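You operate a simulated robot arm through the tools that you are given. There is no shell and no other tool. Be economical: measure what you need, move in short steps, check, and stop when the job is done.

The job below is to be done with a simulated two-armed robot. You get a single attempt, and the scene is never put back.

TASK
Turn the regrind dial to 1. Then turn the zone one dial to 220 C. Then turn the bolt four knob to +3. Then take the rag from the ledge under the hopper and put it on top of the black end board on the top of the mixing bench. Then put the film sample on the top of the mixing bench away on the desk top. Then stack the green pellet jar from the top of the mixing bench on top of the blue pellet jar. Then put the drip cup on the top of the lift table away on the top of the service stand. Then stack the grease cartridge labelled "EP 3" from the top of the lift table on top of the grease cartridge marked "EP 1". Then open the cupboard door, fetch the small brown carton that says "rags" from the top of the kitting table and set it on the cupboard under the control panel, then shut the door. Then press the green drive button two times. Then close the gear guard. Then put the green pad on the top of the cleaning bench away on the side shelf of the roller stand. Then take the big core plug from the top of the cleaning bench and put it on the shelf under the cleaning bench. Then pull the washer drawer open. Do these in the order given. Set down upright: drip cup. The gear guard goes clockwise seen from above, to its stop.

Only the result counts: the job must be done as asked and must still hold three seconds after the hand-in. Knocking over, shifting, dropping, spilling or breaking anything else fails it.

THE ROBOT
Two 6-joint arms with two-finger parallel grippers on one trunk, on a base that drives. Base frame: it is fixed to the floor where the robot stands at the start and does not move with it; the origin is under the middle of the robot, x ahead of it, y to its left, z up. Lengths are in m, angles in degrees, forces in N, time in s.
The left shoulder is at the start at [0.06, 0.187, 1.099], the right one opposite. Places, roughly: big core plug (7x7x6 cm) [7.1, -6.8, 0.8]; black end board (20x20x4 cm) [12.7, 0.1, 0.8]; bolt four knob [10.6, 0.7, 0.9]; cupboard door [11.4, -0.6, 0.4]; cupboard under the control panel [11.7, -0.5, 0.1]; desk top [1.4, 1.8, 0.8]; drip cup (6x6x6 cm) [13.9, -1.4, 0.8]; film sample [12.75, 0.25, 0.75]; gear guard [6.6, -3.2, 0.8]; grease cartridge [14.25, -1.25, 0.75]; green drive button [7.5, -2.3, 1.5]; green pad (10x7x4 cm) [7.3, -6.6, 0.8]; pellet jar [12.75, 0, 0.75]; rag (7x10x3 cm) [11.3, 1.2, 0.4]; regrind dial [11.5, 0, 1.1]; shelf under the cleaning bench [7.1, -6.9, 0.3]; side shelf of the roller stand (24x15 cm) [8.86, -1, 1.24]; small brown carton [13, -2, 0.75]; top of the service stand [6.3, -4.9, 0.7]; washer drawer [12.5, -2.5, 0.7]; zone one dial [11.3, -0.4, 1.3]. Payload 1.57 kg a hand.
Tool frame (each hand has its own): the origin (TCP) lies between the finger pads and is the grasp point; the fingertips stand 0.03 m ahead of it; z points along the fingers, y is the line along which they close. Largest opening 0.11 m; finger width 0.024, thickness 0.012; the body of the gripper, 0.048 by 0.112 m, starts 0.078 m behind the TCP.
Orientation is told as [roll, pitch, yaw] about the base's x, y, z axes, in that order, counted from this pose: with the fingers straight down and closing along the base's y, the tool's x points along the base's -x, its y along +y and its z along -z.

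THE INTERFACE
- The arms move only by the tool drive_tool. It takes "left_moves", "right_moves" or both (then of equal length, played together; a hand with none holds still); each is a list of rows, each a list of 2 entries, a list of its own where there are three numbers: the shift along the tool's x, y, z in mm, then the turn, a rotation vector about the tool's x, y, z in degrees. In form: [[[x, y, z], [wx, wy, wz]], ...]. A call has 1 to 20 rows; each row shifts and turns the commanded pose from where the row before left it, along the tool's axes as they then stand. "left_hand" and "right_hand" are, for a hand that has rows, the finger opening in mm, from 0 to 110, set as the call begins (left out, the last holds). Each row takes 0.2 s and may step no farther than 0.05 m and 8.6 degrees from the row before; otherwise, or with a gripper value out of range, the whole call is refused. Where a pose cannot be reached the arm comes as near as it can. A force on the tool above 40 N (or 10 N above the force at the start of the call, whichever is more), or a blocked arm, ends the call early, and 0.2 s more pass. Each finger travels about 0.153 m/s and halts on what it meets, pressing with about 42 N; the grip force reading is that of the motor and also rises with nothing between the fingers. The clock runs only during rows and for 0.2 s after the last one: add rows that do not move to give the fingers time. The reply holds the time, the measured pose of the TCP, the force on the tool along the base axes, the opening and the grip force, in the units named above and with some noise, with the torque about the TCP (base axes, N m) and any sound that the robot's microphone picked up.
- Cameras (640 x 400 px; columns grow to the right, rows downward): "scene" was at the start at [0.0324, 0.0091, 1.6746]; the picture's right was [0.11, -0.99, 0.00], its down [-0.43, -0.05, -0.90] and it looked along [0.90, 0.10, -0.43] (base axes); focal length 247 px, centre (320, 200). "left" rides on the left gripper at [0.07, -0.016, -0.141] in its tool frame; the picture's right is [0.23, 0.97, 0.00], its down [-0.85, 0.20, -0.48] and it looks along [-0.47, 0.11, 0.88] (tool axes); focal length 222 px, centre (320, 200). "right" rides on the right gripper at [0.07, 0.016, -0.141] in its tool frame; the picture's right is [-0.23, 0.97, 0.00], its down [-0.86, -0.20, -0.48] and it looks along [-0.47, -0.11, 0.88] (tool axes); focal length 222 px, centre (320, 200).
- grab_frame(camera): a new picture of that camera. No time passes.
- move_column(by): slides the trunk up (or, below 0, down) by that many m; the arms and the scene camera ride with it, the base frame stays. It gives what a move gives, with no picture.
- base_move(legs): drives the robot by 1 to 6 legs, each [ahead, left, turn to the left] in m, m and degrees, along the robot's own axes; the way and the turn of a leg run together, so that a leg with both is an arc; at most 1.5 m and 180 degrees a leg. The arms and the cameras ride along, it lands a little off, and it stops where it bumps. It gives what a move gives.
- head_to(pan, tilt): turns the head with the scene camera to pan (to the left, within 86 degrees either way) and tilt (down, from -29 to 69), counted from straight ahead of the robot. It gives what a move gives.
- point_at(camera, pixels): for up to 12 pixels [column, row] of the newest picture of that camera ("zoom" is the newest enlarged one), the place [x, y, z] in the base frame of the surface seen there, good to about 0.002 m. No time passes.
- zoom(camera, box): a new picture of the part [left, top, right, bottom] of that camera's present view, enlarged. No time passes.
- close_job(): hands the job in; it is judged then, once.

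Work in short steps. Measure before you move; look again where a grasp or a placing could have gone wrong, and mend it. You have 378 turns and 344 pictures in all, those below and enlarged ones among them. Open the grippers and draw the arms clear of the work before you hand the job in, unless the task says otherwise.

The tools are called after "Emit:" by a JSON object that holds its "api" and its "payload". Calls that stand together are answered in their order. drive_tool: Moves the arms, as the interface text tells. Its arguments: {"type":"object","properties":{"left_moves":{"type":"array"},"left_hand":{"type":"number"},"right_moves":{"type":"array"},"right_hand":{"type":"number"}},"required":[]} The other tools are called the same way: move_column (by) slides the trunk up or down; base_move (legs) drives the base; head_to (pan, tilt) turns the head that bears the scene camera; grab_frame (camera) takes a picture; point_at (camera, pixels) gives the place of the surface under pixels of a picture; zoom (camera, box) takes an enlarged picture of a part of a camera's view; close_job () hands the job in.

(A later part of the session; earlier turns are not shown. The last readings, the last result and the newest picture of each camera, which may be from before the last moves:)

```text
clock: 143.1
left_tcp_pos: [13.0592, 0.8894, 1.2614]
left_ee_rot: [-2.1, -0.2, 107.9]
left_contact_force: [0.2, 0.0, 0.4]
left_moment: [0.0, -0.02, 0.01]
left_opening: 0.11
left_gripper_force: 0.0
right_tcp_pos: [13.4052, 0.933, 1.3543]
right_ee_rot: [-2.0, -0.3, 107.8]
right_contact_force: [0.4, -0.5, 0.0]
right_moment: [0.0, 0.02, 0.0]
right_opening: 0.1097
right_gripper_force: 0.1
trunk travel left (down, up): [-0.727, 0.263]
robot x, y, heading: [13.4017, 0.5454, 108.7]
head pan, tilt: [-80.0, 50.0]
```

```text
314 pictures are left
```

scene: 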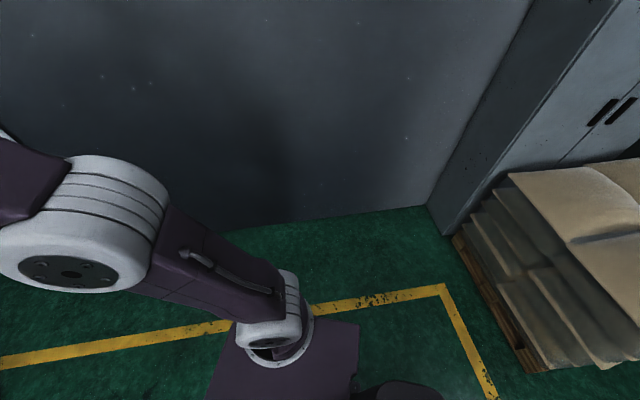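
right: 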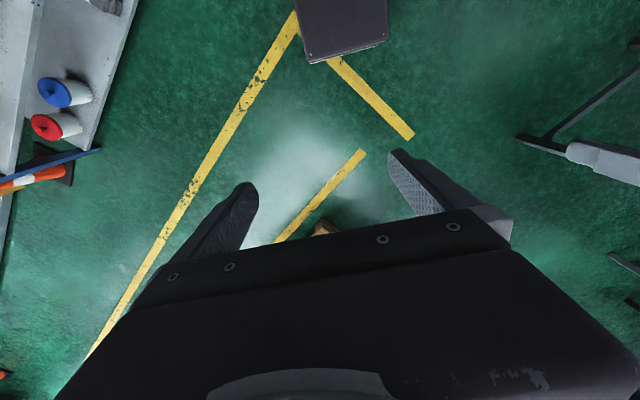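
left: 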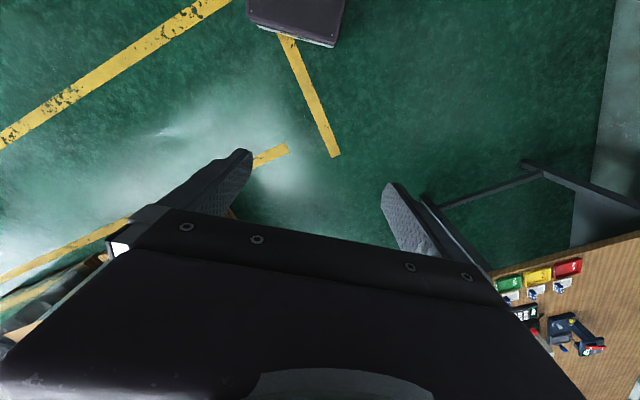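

The body is wedged against the bench end by the rotation; I undo the turn.

Emit:
{"api": "base_move", "payload": {"legs": [[0, 0, -10]]}}

```text
clock: 143.8
left_tcp_pos: [13.0648, 0.8908, 1.2617]
left_ee_rot: [-2.3, -0.2, 107.2]
left_contact_force: [-0.4, -0.3, 0.1]
left_moment: [0.01, 0.0, -0.01]
left_opening: 0.1102
left_gripper_force: 0.1
right_tcp_pos: [13.4102, 0.9288, 1.3557]
right_ee_rot: [-2.1, -0.4, 107.0]
right_contact_force: [0.2, 0.8, -0.5]
right_moment: [-0.02, 0.02, 0.02]
right_opening: 0.11
right_gripper_force: 0.0
trunk travel left (down, up): [-0.727, 0.263]
robot x, y, heading: [13.4059, 0.5457, 107.4]
head pan, tilt: [-80.0, 50.0]
stopped in leg 1: the robot was blocked; the commanded pose is now the measured one
```

Emit:
{"api": "base_move", "payload": {"legs": [[0, -0.1, -15]]}}

Emit:
{"api": "base_move", "payload": {"legs": [[0, -0.3, 0]]}}

```text
clock: 145.1
left_tcp_pos: [13.25, 0.9846, 1.2579]
left_ee_rot: [-3.0, -0.2, 92.2]
left_contact_force: [0.4, -0.2, 0.0]
left_moment: [-0.02, -0.01, 0.02]
left_opening: 0.11
left_gripper_force: 0.0
right_tcp_pos: [13.5922, 0.9316, 1.3558]
right_ee_rot: [-2.9, -0.4, 91.9]
right_contact_force: [0.1, 0.0, 0.1]
right_moment: [0.0, -0.01, 0.0]
right_opening: 0.1101
right_gripper_force: 0.1
trunk travel left (down, up): [-0.727, 0.263]
robot x, y, heading: [13.5018, 0.5633, 92.3]
head pan, tilt: [-80.0, 50.0]
```

```text
clock: 147.1
left_tcp_pos: [13.5446, 0.9965, 1.257]
left_ee_rot: [-3.1, -0.3, 92.2]
left_contact_force: [0.4, 0.2, 0.2]
left_moment: [0.0, -0.01, 0.03]
left_opening: 0.11
left_gripper_force: 0.0
right_tcp_pos: [13.8868, 0.9423, 1.3565]
right_ee_rot: [-2.9, -0.4, 91.9]
right_contact_force: [0.1, 0.4, -0.2]
right_moment: [0.02, 0.0, -0.01]
right_opening: 0.1101
right_gripper_force: 0.0
trunk travel left (down, up): [-0.727, 0.263]
robot x, y, heading: [13.7976, 0.5722, 92.4]
head pan, tilt: [-80.0, 50.0]
```

Free now, yet tool roll reads -3°; I check the view and the bench.

Emit:
{"api": "head_to", "payload": {"pan": 86, "tilt": 45}}

Emit:
{"api": "grab_frame", "payload": {"camera": "scene"}}

Emit:
{"api": "head_to", "payload": {"pan": 0, "tilt": 20}}

Emit:
{"api": "grab_frame", "payload": {"camera": "scene"}}

```text
clock: 149.7
left_tcp_pos: [13.5444, 0.9951, 1.2596]
left_ee_rot: [-3.0, -0.3, 92.0]
left_contact_force: [0.6, 0.1, -0.6]
left_moment: [0.02, -0.01, -0.05]
left_opening: 0.11
left_gripper_force: 0.1
right_tcp_pos: [13.8878, 0.9427, 1.357]
right_ee_rot: [-2.8, -0.4, 91.9]
right_contact_force: [-0.4, -0.4, 0.9]
right_moment: [0.04, 0.01, -0.03]
right_opening: 0.1101
right_gripper_force: 0.0
trunk travel left (down, up): [-0.727, 0.263]
robot x, y, heading: [13.7958, 0.5751, 92.3]
head pan, tilt: [85.9, 45.0]
```

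```text
313 pictures are left
```

scene: 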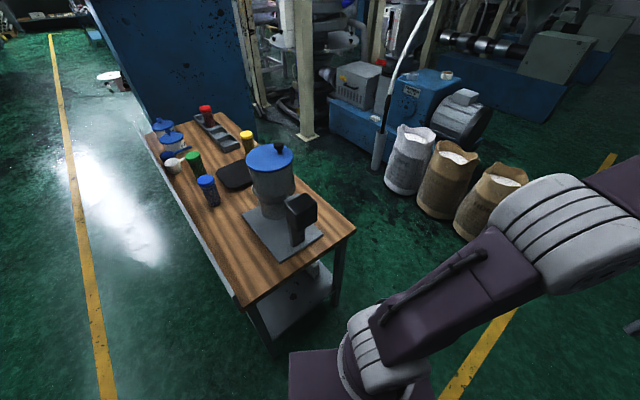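

```text
clock: 151.2
left_tcp_pos: [13.5454, 0.9966, 1.259]
left_ee_rot: [-3.0, -0.2, 92.1]
left_contact_force: [0.1, -0.4, 0.6]
left_moment: [0.0, -0.02, -0.01]
left_opening: 0.11
left_gripper_force: 0.0
right_tcp_pos: [13.888, 0.9431, 1.3562]
right_ee_rot: [-2.7, -0.5, 91.8]
right_contact_force: [-0.2, -0.1, 0.2]
right_moment: [0.0, 0.0, -0.01]
right_opening: 0.1101
right_gripper_force: 0.1
trunk travel left (down, up): [-0.727, 0.263]
robot x, y, heading: [13.8025, 0.5722, 92.4]
head pan, tilt: [0.0, 20.0]
```

```text
312 pictures are left
```

scene: 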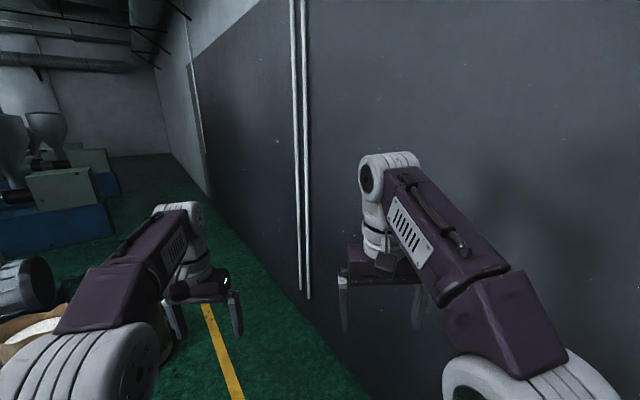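

Bench items still stand. I drive to the aisle mouth (u≈6.98, v≈11.25) and then turn to face -v.

Emit:
{"api": "base_move", "payload": {"legs": [[0.75, 0.54, 0], [0, 0, 125]]}}

Emit:
{"api": "head_to", "payload": {"pan": 0, "tilt": 30}}

Emit:
{"api": "grab_frame", "payload": {"camera": "scene"}}

```text
clock: 161.3
left_tcp_pos: [13.0414, 0.8474, 1.2589]
left_ee_rot: [-3.0, -0.3, -141.6]
left_contact_force: [0.6, -0.4, -0.3]
left_moment: [0.02, 0.02, 0.03]
left_opening: 0.11
left_gripper_force: 0.1
right_tcp_pos: [12.882, 1.1556, 1.3562]
right_ee_rot: [-2.8, -0.4, -141.9]
right_contact_force: [0.2, 0.3, 0.7]
right_moment: [0.02, -0.03, 0.01]
right_opening: 0.11
right_gripper_force: 0.1
trunk travel left (down, up): [-0.727, 0.263]
robot x, y, heading: [13.2327, 1.3018, -141.3]
head pan, tilt: [0.0, 20.0]
```

```text
clock: 162.0
left_tcp_pos: [13.0427, 0.8472, 1.2592]
left_ee_rot: [-3.0, -0.3, -141.7]
left_contact_force: [0.5, 0.5, 0.0]
left_moment: [-0.02, 0.03, -0.01]
left_opening: 0.1099
left_gripper_force: 0.0
right_tcp_pos: [12.8814, 1.1545, 1.3569]
right_ee_rot: [-2.8, -0.4, -141.8]
right_contact_force: [0.6, -0.3, -0.3]
right_moment: [-0.02, 0.0, -0.02]
right_opening: 0.1101
right_gripper_force: 0.0
trunk travel left (down, up): [-0.727, 0.263]
robot x, y, heading: [13.2308, 1.2982, -141.3]
head pan, tilt: [0.0, 30.0]
```

```text
311 pictures are left
```

scene: 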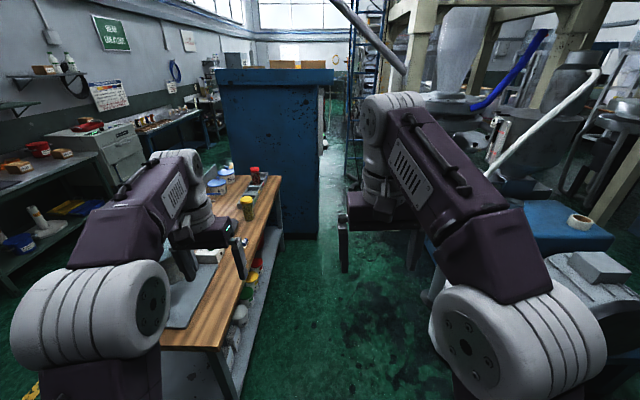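

Emit:
{"api": "point_at", "payload": {"camera": "scene", "pixels": [[230, 345], [283, 205], [430, 290], [320, 235], [345, 230], [365, 150], [327, 120], [327, 160], [360, 180], [332, 75], [380, 250], [225, 395]]}}

Emit:
{"api": "zoom", "payload": {"camera": "scene", "box": [270, 60, 390, 240]}}

```text
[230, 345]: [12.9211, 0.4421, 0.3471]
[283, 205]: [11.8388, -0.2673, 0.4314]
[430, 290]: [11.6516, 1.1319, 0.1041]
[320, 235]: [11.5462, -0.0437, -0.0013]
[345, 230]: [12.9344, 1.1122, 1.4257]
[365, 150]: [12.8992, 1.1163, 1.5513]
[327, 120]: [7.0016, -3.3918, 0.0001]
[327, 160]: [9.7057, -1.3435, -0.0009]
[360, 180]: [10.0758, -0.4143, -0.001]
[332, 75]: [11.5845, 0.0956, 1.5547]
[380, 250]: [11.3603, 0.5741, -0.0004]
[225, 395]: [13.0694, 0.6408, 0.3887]
```

```text
2.22 times, centred on (330, 150) of scene
```

zoom: 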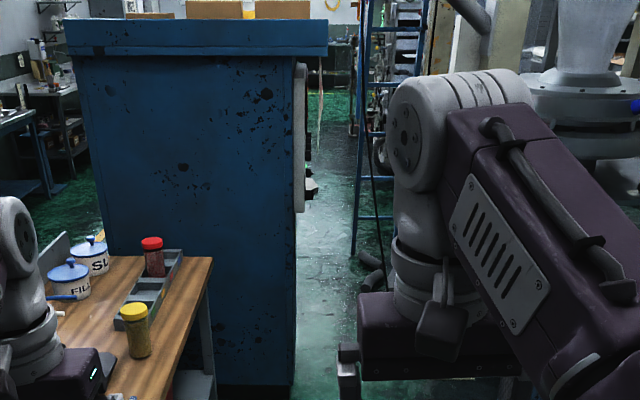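

A side panel with dials is on the cabinet's left face. I shift right a bit, advance 1.35 m into the aisle, and look at the panel.

Emit:
{"api": "base_move", "payload": {"legs": [[0, -0.15, -1.3], [1.35, 0, 0]]}}

Emit:
{"api": "head_to", "payload": {"pan": 10, "tilt": 28}}

Emit:
{"api": "grab_frame", "payload": {"camera": "scene"}}

```text
clock: 169.8
left_tcp_pos: [11.8593, 0.159, 1.2597]
left_ee_rot: [-3.0, -0.2, -143.5]
left_contact_force: [0.2, 0.1, -0.9]
left_moment: [0.01, 0.02, 0.01]
left_opening: 0.1098
left_gripper_force: 0.0
right_tcp_pos: [11.7089, 0.4728, 1.3569]
right_ee_rot: [-2.9, -0.5, -143.7]
right_contact_force: [-0.2, -0.5, -0.9]
right_moment: [-0.01, 0.02, 0.0]
right_opening: 0.11
right_gripper_force: 0.0
trunk travel left (down, up): [-0.727, 0.263]
robot x, y, heading: [12.0625, 0.6066, -143.5]
head pan, tilt: [0.0, 30.0]
```

```text
clock: 170.5
left_tcp_pos: [11.86, 0.1594, 1.259]
left_ee_rot: [-3.1, -0.3, -143.4]
left_contact_force: [0.5, -0.9, 1.1]
left_moment: [0.0, -0.01, 0.01]
left_opening: 0.1101
left_gripper_force: 0.1
right_tcp_pos: [11.7092, 0.4706, 1.3561]
right_ee_rot: [-2.9, -0.4, -143.6]
right_contact_force: [0.3, 0.4, 0.2]
right_moment: [0.0, 0.01, -0.04]
right_opening: 0.1098
right_gripper_force: 0.0
trunk travel left (down, up): [-0.727, 0.263]
robot x, y, heading: [12.0655, 0.6078, -143.1]
head pan, tilt: [10.0, 28.0]
```

```text
309 pictures are left
```

scene: 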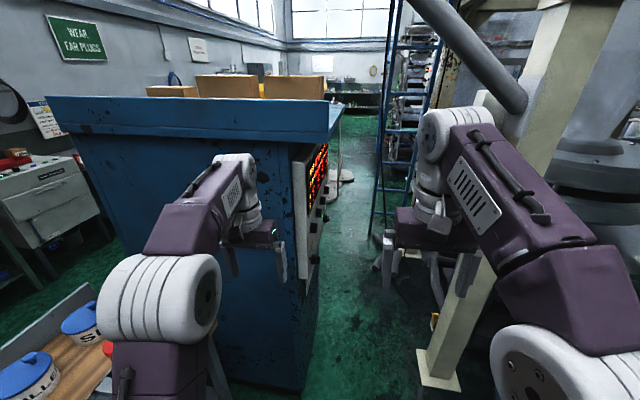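

Emit:
{"api": "point_at", "payload": {"camera": "scene", "pixels": [[440, 383], [430, 350], [455, 340], [295, 165], [328, 150], [300, 270], [328, 215], [290, 365], [335, 105], [480, 250], [318, 200]]}}

Emit:
{"api": "zoom", "payload": {"camera": "scene", "box": [280, 130, 350, 280]}}

```text
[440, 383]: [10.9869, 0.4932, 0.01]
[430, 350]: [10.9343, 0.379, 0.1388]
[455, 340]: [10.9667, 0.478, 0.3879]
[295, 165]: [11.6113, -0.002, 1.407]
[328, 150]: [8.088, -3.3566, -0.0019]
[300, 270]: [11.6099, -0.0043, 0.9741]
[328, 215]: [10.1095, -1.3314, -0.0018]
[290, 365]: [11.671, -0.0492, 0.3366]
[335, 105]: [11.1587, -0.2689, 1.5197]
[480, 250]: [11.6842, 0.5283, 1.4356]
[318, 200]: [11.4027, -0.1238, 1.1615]
```

```text
2.67 times, centred on (315, 205) of scene
```

zoom: 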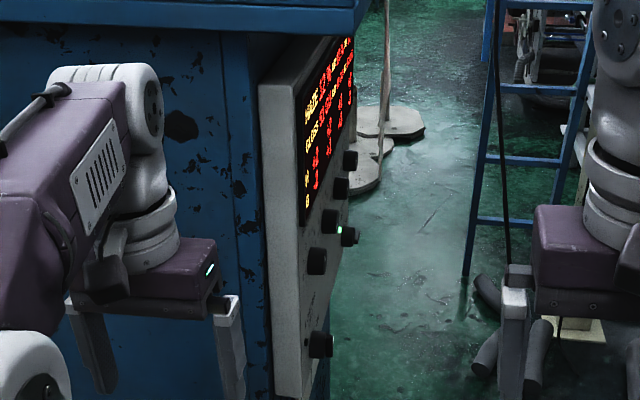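

I retract both hands 150 mm (tool +x) before turning in the tight aisle, also undoing the 3° roll.

Emit:
{"api": "drive_tool", "payload": {"left_moves": [[[50, 0, 0], [3, 0, 0]], [[50, 0, 0], [0, 0, 0]], [[50, 0, 0], [0, 0, 0]]], "right_moves": [[[50, 0, 0], [3, 0, 0]], [[50, 0, 0], [0, 0, 0]], [[50, 0, 0], [0, 0, 0]]]}}

```text
clock: 171.3
left_tcp_pos: [11.9812, 0.2525, 1.2601]
left_ee_rot: [-5.9, -0.4, -143.5]
left_contact_force: [0.7, 0.6, -0.5]
left_moment: [-0.02, 0.0, -0.02]
left_opening: 0.1099
left_gripper_force: 0.1
right_tcp_pos: [11.8316, 0.5645, 1.356]
right_ee_rot: [-5.8, -0.5, -143.7]
right_contact_force: [0.3, 1.0, 0.0]
right_moment: [-0.04, 0.02, 0.03]
right_opening: 0.1099
right_gripper_force: 0.2
trunk travel left (down, up): [-0.727, 0.263]
robot x, y, heading: [12.064, 0.6024, -143.0]
head pan, tilt: [10.0, 28.0]
```

Emit:
{"api": "drive_tool", "payload": {"left_moves": [[[0, 0, 0], [-5.9, 0, 0]]], "right_moves": [[[0, 0, 0], [-5.8, 0, 0]]]}}

Emit:
{"api": "base_move", "payload": {"legs": [[0.19, -0.04, 0], [0, 0, 89.4]]}}

Emit:
{"api": "head_to", "payload": {"pan": -35, "tilt": 30}}

Emit:
{"api": "grab_frame", "payload": {"camera": "scene"}}

```text
clock: 171.7
left_tcp_pos: [11.9796, 0.2505, 1.259]
left_ee_rot: [0.0, -0.3, -143.6]
left_contact_force: [0.3, 0.0, -0.3]
left_moment: [-0.05, 0.0, 0.0]
left_opening: 0.1101
left_gripper_force: 0.1
right_tcp_pos: [11.8287, 0.562, 1.3556]
right_ee_rot: [0.2, -0.5, -143.7]
right_contact_force: [-0.6, 0.5, 0.1]
right_moment: [-0.03, -0.01, -0.01]
right_opening: 0.1098
right_gripper_force: 0.0
trunk travel left (down, up): [-0.727, 0.263]
robot x, y, heading: [12.0651, 0.6079, -143.2]
head pan, tilt: [10.0, 28.0]
```

```text
clock: 177.0
left_tcp_pos: [12.2438, 0.433, 1.2595]
left_ee_rot: [-0.1, -0.2, -54.7]
left_contact_force: [0.6, -0.8, 0.1]
left_moment: [-0.02, -0.01, 0.03]
left_opening: 0.11
left_gripper_force: 0.1
right_tcp_pos: [11.9295, 0.2884, 1.3562]
right_ee_rot: [0.0, -0.4, -54.9]
right_contact_force: [-0.3, 1.0, 0.4]
right_moment: [-0.01, 0.0, -0.01]
right_opening: 0.1103
right_gripper_force: 0.0
trunk travel left (down, up): [-0.727, 0.263]
robot x, y, heading: [11.8868, 0.5288, -54.6]
head pan, tilt: [10.0, 28.0]
```

```text
clock: 178.2
left_tcp_pos: [12.2445, 0.4336, 1.26]
left_ee_rot: [-0.1, -0.3, -54.7]
left_contact_force: [0.7, -0.7, 0.1]
left_moment: [0.06, 0.01, -0.03]
left_opening: 0.1098
left_gripper_force: 0.1
right_tcp_pos: [11.9295, 0.2885, 1.3551]
right_ee_rot: [-0.1, -0.4, -54.9]
right_contact_force: [0.1, 0.1, -0.3]
right_moment: [0.04, -0.01, 0.02]
right_opening: 0.1099
right_gripper_force: 0.0
trunk travel left (down, up): [-0.727, 0.263]
robot x, y, heading: [11.8891, 0.5243, -54.5]
head pan, tilt: [-35.0, 30.0]
```

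```text
307 pictures are left
```

scene: 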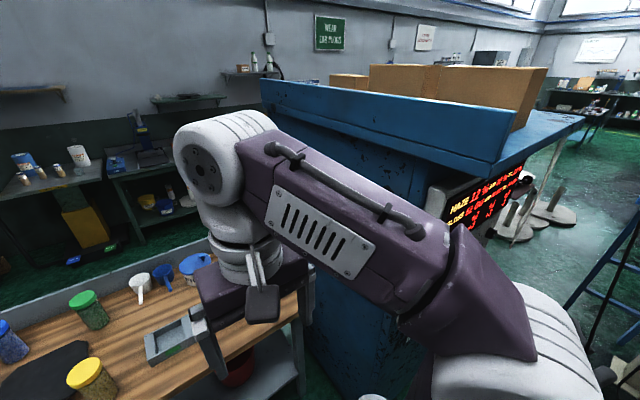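

I turn the right hand to point forward (about tool y), first pushing it 150 mm ahead over the bench edge, where nothing is at that height.

Emit:
{"api": "drive_tool", "payload": {"right_moves": [[[-50, 0, 0], [0, 0, 0]], [[-50, 0, 0], [0, 0, 0]], [[-50, 0, 0], [0, 0, 0]], [[0, 0, 0], [0, -8.2, 0]], [[0, 0, 0], [0, -8.2, 0]], [[0, 0, 0], [0, -8.2, 0]], [[0, 0, 0], [0, -8.2, 0]], [[0, 0, 0], [0, -8.2, 0]], [[0, 0, 0], [0, -8.2, 0]], [[0, 0, 0], [0, -8.2, 0]], [[0, 0, 0], [0, -8.2, 0]], [[0, 0, 0], [0, -8.2, 0]], [[0, 0, 0], [0, -8.2, 0]], [[0, 0, 0], [0, -8.0, 0]]]}}

Emit:
{"api": "grab_frame", "payload": {"camera": "scene"}}

Emit:
{"api": "grab_frame", "payload": {"camera": "right"}}

```text
clock: 181.2
left_tcp_pos: [12.2437, 0.4329, 1.2591]
left_ee_rot: [0.0, -0.3, -54.7]
left_contact_force: [0.4, 0.2, -0.1]
left_moment: [0.02, -0.02, 0.01]
left_opening: 0.1098
left_gripper_force: 0.1
right_tcp_pos: [12.097, 0.1393, 1.3689]
right_ee_rot: [-169.8, -89.5, 114.9]
right_contact_force: [0.2, 0.7, 0.2]
right_moment: [0.01, -0.02, 0.02]
right_opening: 0.11
right_gripper_force: 0.1
right hand out of reach, approached as far as the arm can: row 8, 9, 10, 11, 12
trunk travel left (down, up): [-0.727, 0.263]
robot x, y, heading: [11.8892, 0.5228, -54.4]
head pan, tilt: [-35.0, 30.0]
```

```text
306 pictures are left
```

scene: 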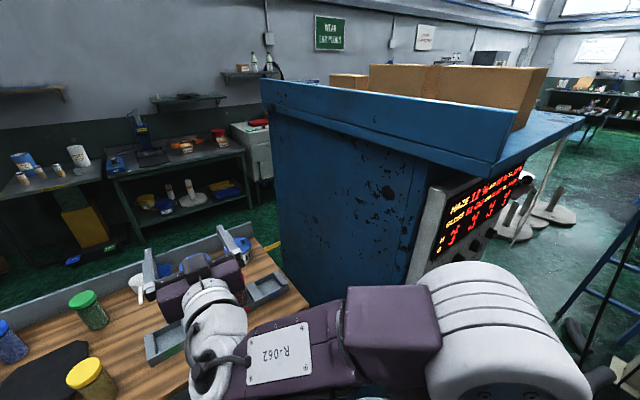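

```text
305 pictures are left
```

right: 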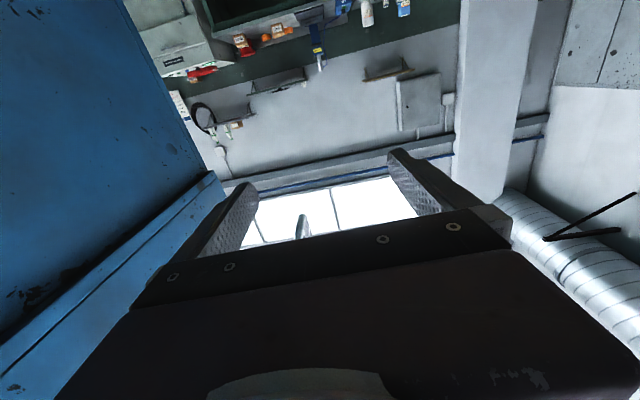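

Hand now points ahead. I pull it back 130 mm and lower it to z≈1.15.

Emit:
{"api": "drive_tool", "payload": {"right_moves": [[[0, 0, -50], [0, 0, 0]], [[0, 0, -50], [0, 0, 0]], [[0, 0, -30], [0, 0, 0]], [[50, 0, 0], [0, 0, 0]], [[50, 0, 0], [0, 0, 0]], [[50, 0, 0], [0, 0, 0]], [[50, 0, 0], [0, 0, 0]]]}}

Emit:
{"api": "grab_frame", "payload": {"camera": "scene"}}

```text
clock: 182.8
left_tcp_pos: [12.2451, 0.4334, 1.2591]
left_ee_rot: [-0.1, -0.2, -54.7]
left_contact_force: [0.7, -0.2, -0.3]
left_moment: [-0.01, 0.01, -0.03]
left_opening: 0.1102
left_gripper_force: 0.0
right_tcp_pos: [12.0996, 0.2849, 1.1971]
right_ee_rot: [-159.5, -89.7, 104.6]
right_contact_force: [0.7, 0.6, 0.4]
right_moment: [0.01, 0.02, 0.0]
right_opening: 0.1097
right_gripper_force: 0.1
right hand out of reach, approached as far as the arm can: row 1, 2, 3, 4, 5, 6, 7
trunk travel left (down, up): [-0.727, 0.263]
robot x, y, heading: [11.8884, 0.5264, -54.6]
head pan, tilt: [-35.0, 30.0]
```

```text
304 pictures are left
```

scene: 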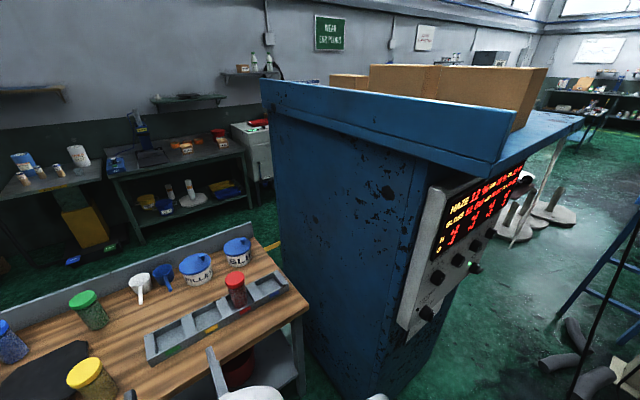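

The panel is now visible around (450,230); I zoom to read it.

Emit:
{"api": "zoom", "payload": {"camera": "scene", "box": [390, 150, 540, 350]}}

```text
2.00 times, centred on (465, 250) of scene
```

zoom: 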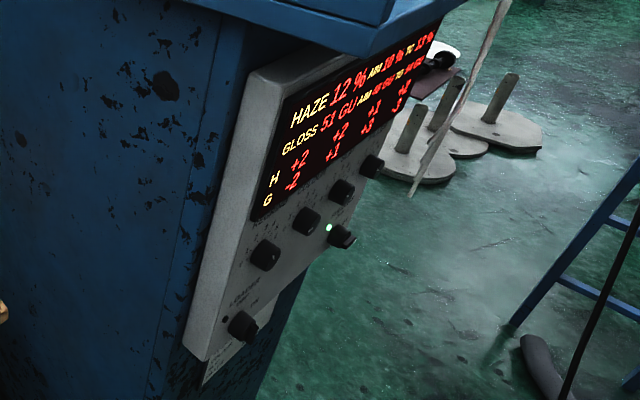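

I back up 0.2 m and shift right 0.3 m to face the panel.

Emit:
{"api": "base_move", "payload": {"legs": [[-0.2, 0, 0.9], [0, -0.3, 0]]}}

Emit:
{"api": "grab_frame", "payload": {"camera": "scene"}}

```text
clock: 186.0
left_tcp_pos: [11.8853, 0.4204, 1.259]
left_ee_rot: [-0.3, -0.3, -53.8]
left_contact_force: [0.4, 0.4, 0.1]
left_moment: [-0.01, 0.03, -0.03]
left_opening: 0.1101
left_gripper_force: 0.0
right_tcp_pos: [11.7428, 0.2693, 1.1968]
right_ee_rot: [-148.8, -89.6, 94.9]
right_contact_force: [-0.1, -0.3, -0.3]
right_moment: [0.04, 0.0, -0.04]
right_opening: 0.1099
right_gripper_force: 0.0
trunk travel left (down, up): [-0.727, 0.263]
robot x, y, heading: [11.5292, 0.5071, -53.5]
head pan, tilt: [-35.0, 30.0]
```

```text
302 pictures are left
```

scene: 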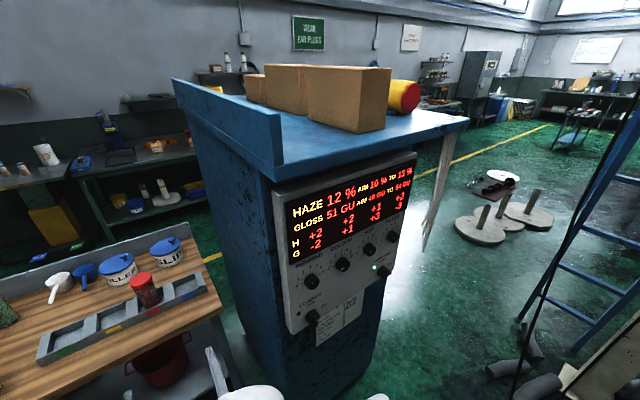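

Emit:
{"api": "zoom", "payload": {"camera": "scene", "box": [270, 220, 420, 350]}}

Emit:
{"api": "point_at", "payload": {"camera": "scene", "pixels": [[311, 281], [342, 264], [369, 250], [391, 236], [384, 271], [312, 317], [295, 325], [275, 200], [414, 155], [375, 305]]}}

```text
3.08 times, centred on (345, 285) of scene
```

zoom: 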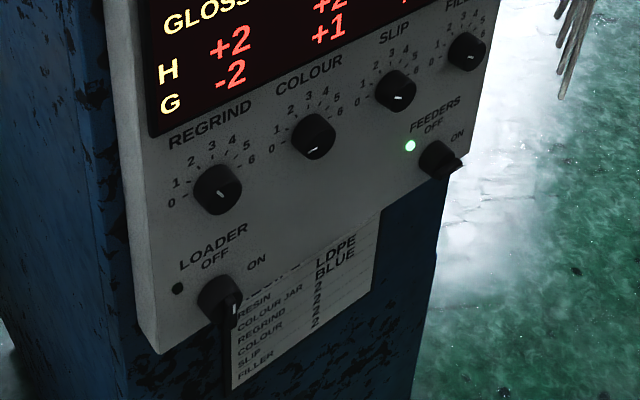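

```text
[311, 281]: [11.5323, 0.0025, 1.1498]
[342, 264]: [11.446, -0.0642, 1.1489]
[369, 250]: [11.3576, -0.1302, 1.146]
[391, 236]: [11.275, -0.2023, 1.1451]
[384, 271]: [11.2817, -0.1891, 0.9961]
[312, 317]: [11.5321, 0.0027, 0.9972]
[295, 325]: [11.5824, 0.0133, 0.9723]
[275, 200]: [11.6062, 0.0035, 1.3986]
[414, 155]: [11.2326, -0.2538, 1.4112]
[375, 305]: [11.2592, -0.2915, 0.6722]
```

Emit:
{"api": "zoom", "payload": {"camera": "scene", "box": [295, 255, 335, 300]}}

```text
8.89 times, centred on (315, 278) of scene
```

zoom: 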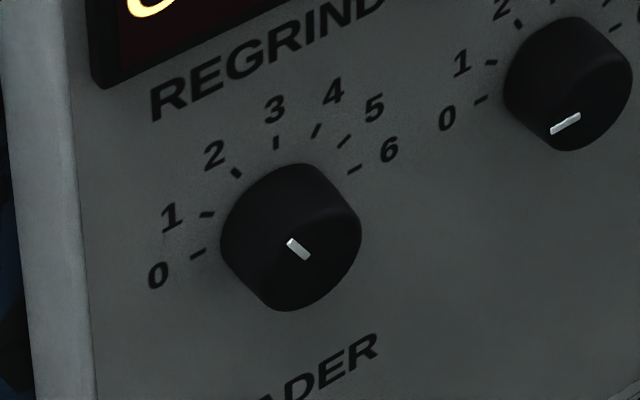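

Emit:
{"api": "point_at", "payload": {"camera": "zoom", "pixels": [[197, 253], [207, 214], [237, 173], [276, 142], [316, 130], [344, 140], [354, 169], [298, 250], [284, 170], [235, 260], [350, 250]]}}

```text
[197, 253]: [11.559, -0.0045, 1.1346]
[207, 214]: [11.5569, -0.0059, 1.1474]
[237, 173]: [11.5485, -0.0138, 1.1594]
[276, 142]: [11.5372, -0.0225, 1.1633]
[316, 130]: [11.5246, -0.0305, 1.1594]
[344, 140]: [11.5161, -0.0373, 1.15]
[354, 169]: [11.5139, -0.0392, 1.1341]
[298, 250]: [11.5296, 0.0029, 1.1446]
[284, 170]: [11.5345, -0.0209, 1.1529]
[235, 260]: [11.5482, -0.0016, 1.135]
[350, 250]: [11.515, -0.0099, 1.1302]
```

Regrind knob: axis at panel point (11.5365,-0.0219,1.1347), ticks 30° apart, now at 2. I raise the trunk 0.2 m to give the arm room and bring the right hand in front of the knob.

Emit:
{"api": "move_column", "payload": {"by": 0.2}}

Emit:
{"api": "drive_tool", "payload": {"right_moves": [[[26, -34, 1], [0, 0, 0]], [[26, -34, 1], [0, 0, 0]], [[26, -34, 1], [0, 0, 0]], [[26, -34, 1], [0, 0, 0]], [[26, -34, 1], [0, 0, 0]], [[26, -34, 1], [0, 0, 0]], [[26, -34, 1], [0, 0, 0]], [[26, -34, 1], [0, 0, 0]]], "right_hand": 70}}

```text
clock: 188.2
left_tcp_pos: [11.8848, 0.4214, 1.4591]
left_ee_rot: [-0.1, -0.3, -53.7]
left_contact_force: [0.6, -0.5, -0.6]
left_moment: [0.0, 0.01, 0.01]
left_opening: 0.1102
left_gripper_force: 0.2
right_tcp_pos: [11.7414, 0.2688, 1.3972]
right_ee_rot: [-157.8, -89.8, 104.0]
right_contact_force: [-0.5, -0.4, 0.3]
right_moment: [0.02, 0.02, 0.0]
right_opening: 0.1102
right_gripper_force: 0.0
trunk travel left (down, up): [-0.927, 0.063]
robot x, y, heading: [11.527, 0.5053, -53.2]
head pan, tilt: [-35.0, 30.0]
```

```text
clock: 190.0
left_tcp_pos: [11.8845, 0.4203, 1.4591]
left_ee_rot: [-0.1, -0.2, -53.6]
left_contact_force: [-0.5, 0.0, -1.3]
left_moment: [0.0, -0.04, 0.0]
left_opening: 0.11
left_gripper_force: 0.1
right_tcp_pos: [11.7412, 0.2698, 1.3968]
right_ee_rot: [-158.1, -89.8, 104.0]
right_contact_force: [0.4, -0.1, 0.5]
right_moment: [0.01, -0.03, 0.02]
right_opening: 0.0701
right_gripper_force: 0.1
right hand out of reach, approached as far as the arm can: row 1, 2, 3, 4, 5, 6, 7, 8
trunk travel left (down, up): [-0.927, 0.063]
robot x, y, heading: [11.53, 0.5088, -53.5]
head pan, tilt: [-35.0, 30.0]
```

The arm cannot fold that close. A better stance is facing along the aisle with the hand pointing sideways; I move back to the turning spot and unwind the right arm.

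Emit:
{"api": "base_move", "payload": {"legs": [[0, 0.3, 0], [0.18, 0, 0]]}}

Emit:
{"api": "drive_tool", "payload": {"right_moves": [[[-26, 34, -1], [0, 0, 0]], [[-26, 34, -1], [0, 0, 0]], [[-26, 34, -1], [0, 0, 0]], [[-26, 34, -1], [0, 0, 0]], [[-26, 34, -1], [0, 0, 0]], [[-26, 34, -1], [0, 0, 0]], [[-26, 34, -1], [0, 0, 0]], [[-26, 34, -1], [0, 0, 0]], [[-50, 0, 0], [0, 0, 0]], [[-50, 0, 0], [0, 0, 0]], [[-50, 0, 0], [0, 0, 0]], [[-50, 0, 0], [0, 0, 0]], [[0, 0, 50], [0, 0, 0]], [[0, 0, 50], [0, 0, 0]], [[0, 0, 30], [0, 0, 0]]]}}

Emit:
{"api": "drive_tool", "payload": {"right_moves": [[[0, 0, 0], [0, 8.2, 0]], [[0, 0, 0], [0, 8.2, 0]], [[0, 0, 0], [0, 8.2, 0]], [[0, 0, 0], [0, 8.2, 0]], [[0, 0, 0], [0, 8.2, 0]], [[0, 0, 0], [0, 8.2, 0]], [[0, 0, 0], [0, 8.2, 0]], [[0, 0, 0], [0, 8.2, 0]], [[0, 0, 0], [0, 8.2, 0]], [[0, 0, 0], [0, 8.2, 0]], [[0, 0, 0], [0, 8, 0]]]}}

```text
clock: 193.1
left_tcp_pos: [12.2282, 0.4587, 1.46]
left_ee_rot: [-0.1, -0.5, -53.6]
left_contact_force: [-0.5, -0.9, 0.1]
left_moment: [0.01, -0.02, 0.02]
left_opening: 0.11
left_gripper_force: 0.0
right_tcp_pos: [12.0869, 0.3058, 1.3988]
right_ee_rot: [-166.7, -89.6, 112.9]
right_contact_force: [-0.2, 1.2, 0.4]
right_moment: [0.04, -0.01, 0.01]
right_opening: 0.0699
right_gripper_force: 0.0
trunk travel left (down, up): [-0.927, 0.063]
robot x, y, heading: [11.877, 0.5403, -53.3]
head pan, tilt: [-35.0, 30.0]
```

```text
clock: 194.1
left_tcp_pos: [12.2314, 0.4531, 1.4595]
left_ee_rot: [0.0, -0.2, -53.6]
left_contact_force: [-1.1, 0.5, -0.3]
left_moment: [0.03, 0.01, 0.0]
left_opening: 0.1098
left_gripper_force: 0.0
right_tcp_pos: [12.1449, 0.3435, 1.4489]
right_ee_rot: [-89.0, -76.4, 34.7]
right_contact_force: [0.1, -0.1, -0.2]
right_moment: [0.02, 0.06, 0.0]
right_opening: 0.0698
right_gripper_force: 0.1
trunk travel left (down, up): [-0.927, 0.063]
robot x, y, heading: [11.8731, 0.5407, -53.2]
head pan, tilt: [-35.0, 30.0]
stopped in row 4 (right hand): the arm was blocked; the commanded pose is now the measured one
```

```text
clock: 195.3
left_tcp_pos: [12.2362, 0.4512, 1.4604]
left_ee_rot: [0.0, -1.3, -53.1]
left_contact_force: [6.0, -2.3, -0.2]
left_moment: [0.09, 0.17, 0.3]
left_opening: 0.108
left_gripper_force: 0.0
right_tcp_pos: [12.1446, 0.3483, 1.4464]
right_ee_rot: [-20.1, -45.9, -39.0]
right_contact_force: [-4.7, 1.8, 1.1]
right_moment: [-0.14, -0.31, 0.47]
right_opening: 0.0699
right_gripper_force: 0.1
trunk travel left (down, up): [-0.927, 0.063]
robot x, y, heading: [11.8765, 0.5404, -53.2]
head pan, tilt: [-35.0, 30.0]
stopped in row 6 (left hand): the force on the tool passed its limit (the readings are from after the stop); the commanded pose is now the measured one
```

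The hands touched each other; I move the left hand away to the left.

Emit:
{"api": "drive_tool", "payload": {"left_moves": [[[0, 20, 0], [0, 0, 0]], [[0, 40, 0], [0, 1, 0]], [[0, 40, 0], [0, 0, 0]], [[0, 40, 0], [0, 0, 0]]]}}

Emit:
{"api": "grab_frame", "payload": {"camera": "right"}}

Emit:
{"api": "head_to", "payload": {"pan": 0, "tilt": 50}}

Emit:
{"api": "grab_frame", "payload": {"camera": "scene"}}

```text
clock: 196.3
left_tcp_pos: [12.3479, 0.5385, 1.4606]
left_ee_rot: [-0.1, -0.3, -53.3]
left_contact_force: [0.1, 0.4, 0.1]
left_moment: [-0.03, 0.0, 0.0]
left_opening: 0.1099
left_gripper_force: 0.0
right_tcp_pos: [12.1463, 0.3498, 1.4469]
right_ee_rot: [-20.0, -46.0, -38.9]
right_contact_force: [0.7, 0.5, 0.0]
right_moment: [-0.02, 0.04, 0.04]
right_opening: 0.0703
right_gripper_force: 0.1
trunk travel left (down, up): [-0.927, 0.063]
robot x, y, heading: [11.8742, 0.5379, -53.5]
head pan, tilt: [-35.0, 30.0]
```

```text
299 pictures are left
```

right: 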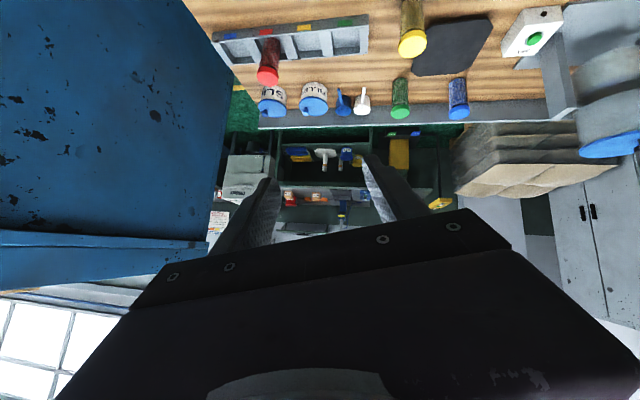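

```text
clock: 197.4
left_tcp_pos: [12.3453, 0.5361, 1.4607]
left_ee_rot: [0.0, -0.3, -53.2]
left_contact_force: [-0.1, -0.8, -0.7]
left_moment: [0.03, -0.02, 0.01]
left_opening: 0.1099
left_gripper_force: 0.0
right_tcp_pos: [12.1442, 0.3494, 1.4472]
right_ee_rot: [-20.0, -46.0, -39.0]
right_contact_force: [-0.2, 0.5, 0.7]
right_moment: [-0.02, -0.01, 0.02]
right_opening: 0.0701
right_gripper_force: 0.0
trunk travel left (down, up): [-0.927, 0.063]
robot x, y, heading: [11.8745, 0.5411, -53.4]
head pan, tilt: [0.0, 50.0]
```

```text
298 pictures are left
```

scene: 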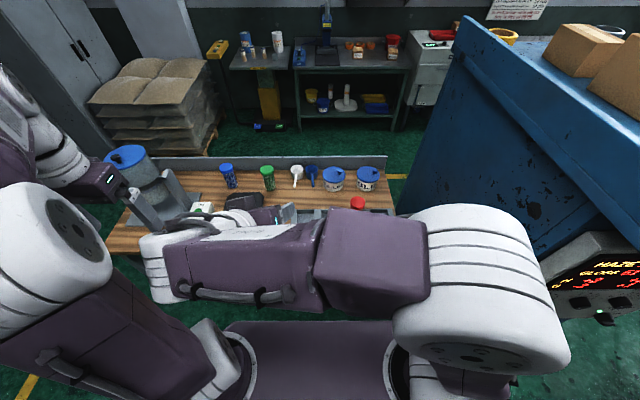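

I shift the right hand rightward then unwind its rotation to fingers-down.

Emit:
{"api": "drive_tool", "payload": {"right_moves": [[[8, -48, 8], [0, 0, 0]], [[8, -48, 8], [0, 0, 0]], [[0, 0, 0], [-2.2, 7.9, 0.85]], [[0, 0, 0], [-2.2, 7.9, 0.85]], [[0, 0, 0], [-2.2, 7.9, 0.85]], [[0, 0, 0], [-2.2, 7.9, 0.85]], [[0, 0, 0], [-2.2, 7.9, 0.85]], [[0, 0, 0], [-2.2, 7.9, 0.85]], [[0, -50, 0], [0, 0, 0]], [[0, -50, 0], [0, 0, 0]], [[0, -50, 0], [0, 0, 0]]]}}

```text
clock: 199.8
left_tcp_pos: [12.3463, 0.5358, 1.4612]
left_ee_rot: [0.0, -0.3, -53.2]
left_contact_force: [0.1, -0.1, 0.2]
left_moment: [0.01, -0.03, 0.02]
left_opening: 0.1101
left_gripper_force: 0.1
right_tcp_pos: [11.9454, 0.199, 1.4477]
right_ee_rot: [0.0, -0.1, -52.9]
right_contact_force: [0.5, 0.9, -0.1]
right_moment: [0.02, 0.02, 0.0]
right_opening: 0.0702
right_gripper_force: 0.1
trunk travel left (down, up): [-0.927, 0.063]
robot x, y, heading: [11.8748, 0.5408, -53.2]
head pan, tilt: [0.0, 50.0]
```

Both hands are fine now. I bring the left hand in, lower the trunk again and turn right 89.4° to face along the aisle.

Emit:
{"api": "drive_tool", "payload": {"left_moves": [[[0, -50, 0], [0, 0, 0]], [[0, -50, 0], [0, 0, 0]], [[0, -50, 0], [0, 0, 0]]]}}

Emit:
{"api": "base_move", "payload": {"legs": [[0, 0, -89.4]]}}

Emit:
{"api": "move_column", "payload": {"by": -0.15}}

Emit:
{"api": "head_to", "payload": {"pan": 20, "tilt": 35}}

Emit:
{"api": "grab_frame", "payload": {"camera": "scene"}}

```text
clock: 200.6
left_tcp_pos: [12.2271, 0.4454, 1.4613]
left_ee_rot: [0.0, -0.3, -53.2]
left_contact_force: [-0.2, 1.0, -0.2]
left_moment: [0.03, -0.03, -0.01]
left_opening: 0.11
left_gripper_force: 0.0
right_tcp_pos: [11.9462, 0.2004, 1.4485]
right_ee_rot: [0.0, 0.0, -53.0]
right_contact_force: [0.3, -0.3, 0.4]
right_moment: [-0.01, 0.0, -0.01]
right_opening: 0.0702
right_gripper_force: 0.1
trunk travel left (down, up): [-0.927, 0.063]
robot x, y, heading: [11.8767, 0.5441, -53.3]
head pan, tilt: [0.0, 50.0]
```

```text
clock: 204.8
left_tcp_pos: [11.7798, 0.1884, 1.4611]
left_ee_rot: [-0.1, -0.3, -143.5]
left_contact_force: [-0.7, -0.1, 0.8]
left_moment: [0.01, 0.02, 0.03]
left_opening: 0.1099
left_gripper_force: 0.1
right_tcp_pos: [11.5349, 0.4711, 1.4487]
right_ee_rot: [0.0, -0.1, -143.3]
right_contact_force: [0.0, 0.0, -0.1]
right_moment: [0.02, -0.02, 0.01]
right_opening: 0.07
right_gripper_force: 0.2
trunk travel left (down, up): [-0.927, 0.063]
robot x, y, heading: [11.8766, 0.5392, -143.6]
head pan, tilt: [0.0, 50.0]
```

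```text
clock: 206.6
left_tcp_pos: [11.7805, 0.1882, 1.3119]
left_ee_rot: [-0.1, -0.3, -143.5]
left_contact_force: [0.2, 0.2, -0.1]
left_moment: [0.0, -0.02, -0.03]
left_opening: 0.1098
left_gripper_force: 0.1
right_tcp_pos: [11.5339, 0.4709, 1.2981]
right_ee_rot: [0.0, -0.1, -143.3]
right_contact_force: [-0.1, -0.5, 1.1]
right_moment: [0.0, -0.02, 0.0]
right_opening: 0.0701
right_gripper_force: 0.1
trunk travel left (down, up): [-0.777, 0.213]
robot x, y, heading: [11.8761, 0.5384, -143.5]
head pan, tilt: [0.0, 50.0]
```

```text
clock: 207.4
left_tcp_pos: [11.7819, 0.1895, 1.311]
left_ee_rot: [-0.1, -0.2, -143.4]
left_contact_force: [0.1, 0.3, -0.8]
left_moment: [-0.02, 0.0, -0.03]
left_opening: 0.1099
left_gripper_force: 0.2
right_tcp_pos: [11.5352, 0.4709, 1.2989]
right_ee_rot: [-0.1, -0.1, -143.3]
right_contact_force: [0.7, -0.3, 0.1]
right_moment: [-0.03, -0.02, -0.01]
right_opening: 0.0702
right_gripper_force: 0.0
trunk travel left (down, up): [-0.777, 0.213]
robot x, y, heading: [11.8768, 0.5362, -143.4]
head pan, tilt: [20.0, 35.0]
```

```text
297 pictures are left
```

scene: 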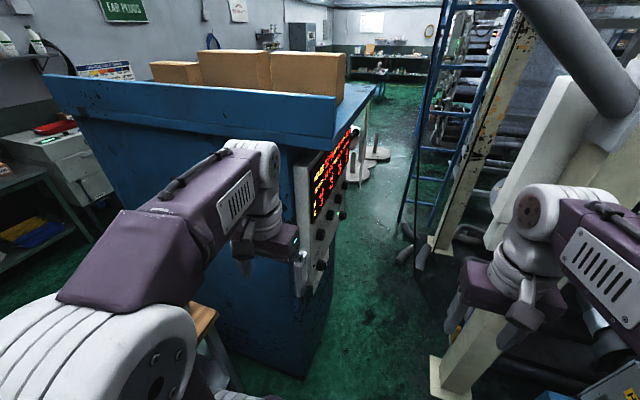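

I shift right 0.1 m, pull the right hand back, and turn the left hand to point left while extending it 80 mm.

Emit:
{"api": "base_move", "payload": {"legs": [[0, -0.1, 0.8]]}}

Emit:
{"api": "drive_tool", "payload": {"left_moves": [[[-8, 0, 0], [-8.2, 0, 0]], [[-8, 0, 0], [-8.2, 0, 0]], [[-8, 0, 0], [-8.2, 0, 0]], [[-8, 0, 0], [-8.2, 0, 0]], [[-8, 0, 0], [-8.2, 0, 0]], [[-8, 0, 0], [-8.2, 0, 0]], [[-8, 0, 0], [-8.2, 0, 0]], [[-8, 0, 0], [-8.2, 0, 0]], [[-8, 0, 0], [-8.2, 0, 0]], [[-8, 0, 0], [-8.2, 0, 0]], [[0, 0, 0], [-8, 0, 0]]], "left_hand": 80}}

Emit:
{"api": "grab_frame", "payload": {"camera": "left"}}

Emit:
{"api": "grab_frame", "payload": {"camera": "scene"}}

```text
clock: 208.5
left_tcp_pos: [11.7273, 0.2647, 1.3106]
left_ee_rot: [-0.2, -0.3, -142.7]
left_contact_force: [0.2, 0.5, 0.5]
left_moment: [-0.02, 0.01, -0.05]
left_opening: 0.1103
left_gripper_force: 0.0
right_tcp_pos: [11.4793, 0.5442, 1.2992]
right_ee_rot: [-0.2, 0.0, -142.3]
right_contact_force: [-0.4, -1.2, -0.8]
right_moment: [-0.03, 0.02, 0.0]
right_opening: 0.07
right_gripper_force: 0.1
trunk travel left (down, up): [-0.777, 0.213]
robot x, y, heading: [11.8182, 0.6172, -142.6]
head pan, tilt: [20.0, 35.0]
```

```text
clock: 210.9
left_tcp_pos: [11.6617, 0.2185, 1.3112]
left_ee_rot: [90.1, -0.3, -142.7]
left_contact_force: [0.1, -0.1, 0.0]
left_moment: [0.02, -0.01, -0.03]
left_opening: 0.0796
left_gripper_force: 0.1
right_tcp_pos: [11.4769, 0.545, 1.2985]
right_ee_rot: [-0.1, 0.0, -142.4]
right_contact_force: [0.1, 0.4, -0.3]
right_moment: [-0.03, 0.0, 0.01]
right_opening: 0.0701
right_gripper_force: 0.1
trunk travel left (down, up): [-0.777, 0.213]
robot x, y, heading: [11.8171, 0.6176, -142.7]
head pan, tilt: [20.0, 35.0]
```

```text
296 pictures are left
```

left: 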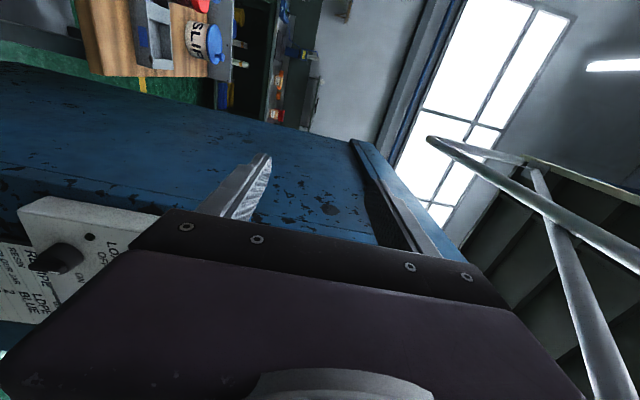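

```text
295 pictures are left
```

scene: 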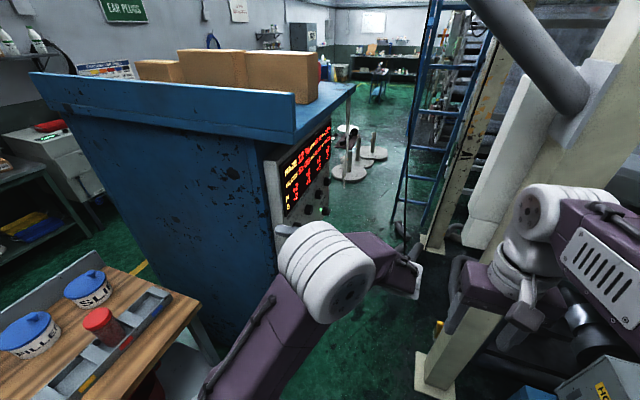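

Emit:
{"api": "point_at", "payload": {"camera": "scene", "pixels": [[500, 200], [490, 160], [540, 60], [590, 130], [470, 230], [430, 385], [560, 395], [600, 385]]}}

```text
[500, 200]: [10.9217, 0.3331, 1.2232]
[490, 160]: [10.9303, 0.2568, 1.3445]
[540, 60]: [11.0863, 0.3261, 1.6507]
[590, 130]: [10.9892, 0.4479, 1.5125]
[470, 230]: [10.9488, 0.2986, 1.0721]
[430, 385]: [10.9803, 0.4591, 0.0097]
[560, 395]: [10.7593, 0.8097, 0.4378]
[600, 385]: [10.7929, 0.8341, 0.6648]
```

I advance 0.15 m, then move the hand in front of the regrind knob with a 5 cm stand-off.

Emit:
{"api": "base_move", "payload": {"legs": [[0.15, 0, 0]]}}

Emit:
{"api": "drive_tool", "payload": {"left_moves": [[[-24, -44, 0], [0, 0, 0]], [[-24, -44, 0], [0, 0, 0]], [[-24, -44, 0], [0, 0, 0]], [[-24, -44, 0], [0, 0, 0]]], "left_hand": 80}}

Emit:
{"api": "grab_frame", "payload": {"camera": "left"}}

```text
clock: 212.3
left_tcp_pos: [11.5455, 0.1297, 1.3128]
left_ee_rot: [89.9, -0.5, -142.6]
left_contact_force: [0.0, 0.7, 0.0]
left_moment: [0.02, 0.01, 0.02]
left_opening: 0.0801
left_gripper_force: 0.0
right_tcp_pos: [11.3604, 0.4563, 1.2988]
right_ee_rot: [-0.1, -0.2, -142.4]
right_contact_force: [0.1, -0.3, -0.3]
right_moment: [0.0, 0.01, 0.03]
right_opening: 0.0703
right_gripper_force: 0.1
trunk travel left (down, up): [-0.777, 0.213]
robot x, y, heading: [11.6979, 0.5274, -142.6]
head pan, tilt: [20.0, 35.0]
```

```text
refused: row 1 steps farther than a row can; nothing moved
```

```text
294 pictures are left
```

left: 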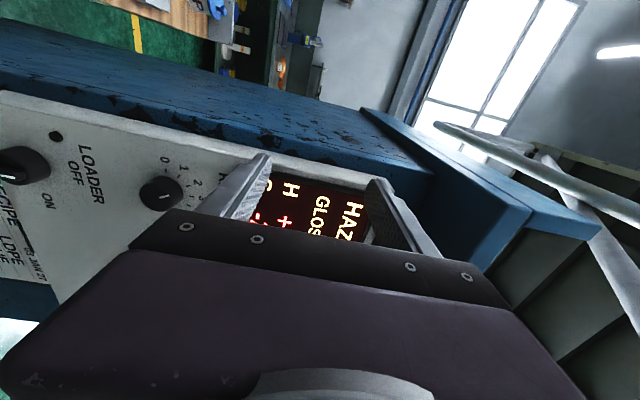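

Emit:
{"api": "drive_tool", "payload": {"left_moves": [[[-20, -35, 0], [0, 0, 0]], [[-20, -35, 0], [0, 0, 0]], [[-20, -35, 0], [0, 0, 0]], [[-20, -35, 0], [0, 0, 0]], [[-19, -38, 0], [0, 0, 0]]]}}

Emit:
{"api": "grab_frame", "payload": {"camera": "left"}}

```text
clock: 213.5
left_tcp_pos: [11.4637, 0.0647, 1.1324]
left_ee_rot: [89.8, -0.4, -142.5]
left_contact_force: [0.1, 0.4, -0.6]
left_moment: [0.0, -0.05, 0.0]
left_opening: 0.08
left_gripper_force: 0.0
right_tcp_pos: [11.3573, 0.453, 1.2985]
right_ee_rot: [-0.1, 0.0, -142.4]
right_contact_force: [0.3, -0.6, 0.5]
right_moment: [-0.02, 0.01, 0.02]
right_opening: 0.0702
right_gripper_force: 0.1
trunk travel left (down, up): [-0.777, 0.213]
robot x, y, heading: [11.6977, 0.5314, -142.7]
head pan, tilt: [20.0, 35.0]
```

```text
293 pictures are left
```

left: 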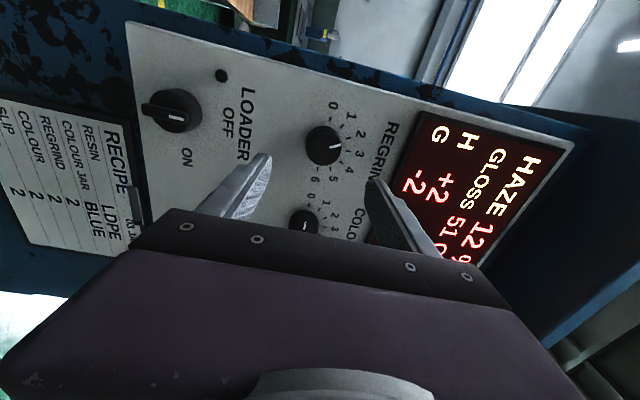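

Emit:
{"api": "zoom", "payload": {"camera": "left", "box": [280, 80, 380, 180]}}

Emit:
{"api": "point_at", "payload": {"camera": "left", "pixels": [[323, 145], [307, 226], [333, 116], [318, 175], [356, 150], [440, 190], [270, 120], [240, 260]]}}

```text
4.00 times, centred on (330, 130) of left
```

zoom: 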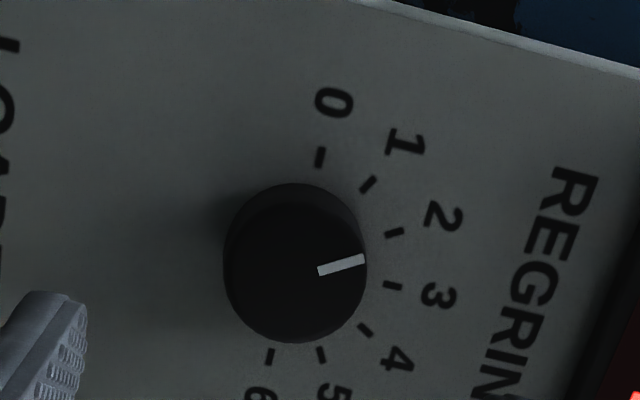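

```text
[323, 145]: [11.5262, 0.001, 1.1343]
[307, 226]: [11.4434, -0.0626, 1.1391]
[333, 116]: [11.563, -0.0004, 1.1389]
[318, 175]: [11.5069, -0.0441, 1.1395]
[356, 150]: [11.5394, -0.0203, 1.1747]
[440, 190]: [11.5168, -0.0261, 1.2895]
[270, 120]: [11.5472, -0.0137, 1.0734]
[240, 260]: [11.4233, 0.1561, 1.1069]
```

Marker is clearly at 2. I align (+7 x, +2 y) and advance 74 mm over the knob, then close.

Emit:
{"api": "drive_tool", "payload": {"left_moves": [[[7, 2, 24], [0, 0, 0]], [[0, 0, 25], [0, 0, 0]], [[0, 0, 25], [0, 0, 0]]]}}

Emit:
{"api": "drive_tool", "payload": {"left_moves": [[[0, 0, 0], [0, 0, 0]], [[0, 0, 0], [0, 0, 0]], [[0, 0, 0], [0, 0, 0]]], "left_hand": 10}}

```text
clock: 214.3
left_tcp_pos: [11.5155, 0.0124, 1.1358]
left_ee_rot: [89.9, -0.2, -142.6]
left_contact_force: [0.3, -0.4, -0.7]
left_moment: [-0.02, 0.01, -0.01]
left_opening: 0.0799
left_gripper_force: 0.0
right_tcp_pos: [11.3588, 0.4541, 1.2982]
right_ee_rot: [-0.1, -0.2, -142.3]
right_contact_force: [-0.2, 0.0, -0.4]
right_moment: [-0.01, 0.0, 0.01]
right_opening: 0.07
right_gripper_force: 0.1
trunk travel left (down, up): [-0.777, 0.213]
robot x, y, heading: [11.6972, 0.5309, -142.4]
head pan, tilt: [20.0, 35.0]
```

```text
clock: 215.1
left_tcp_pos: [11.5156, 0.0131, 1.1349]
left_ee_rot: [89.9, -0.1, -142.5]
left_contact_force: [0.9, 3.4, -7.6]
left_moment: [0.16, 0.08, 0.15]
left_opening: 0.0372
left_gripper_force: 43.5
right_tcp_pos: [11.3584, 0.4551, 1.2986]
right_ee_rot: [0.1, -0.1, -142.5]
right_contact_force: [-0.7, 0.5, 0.5]
right_moment: [0.02, 0.03, -0.02]
right_opening: 0.0699
right_gripper_force: 0.2
trunk travel left (down, up): [-0.777, 0.213]
robot x, y, heading: [11.6989, 0.5293, -142.7]
head pan, tilt: [20.0, 35.0]
```

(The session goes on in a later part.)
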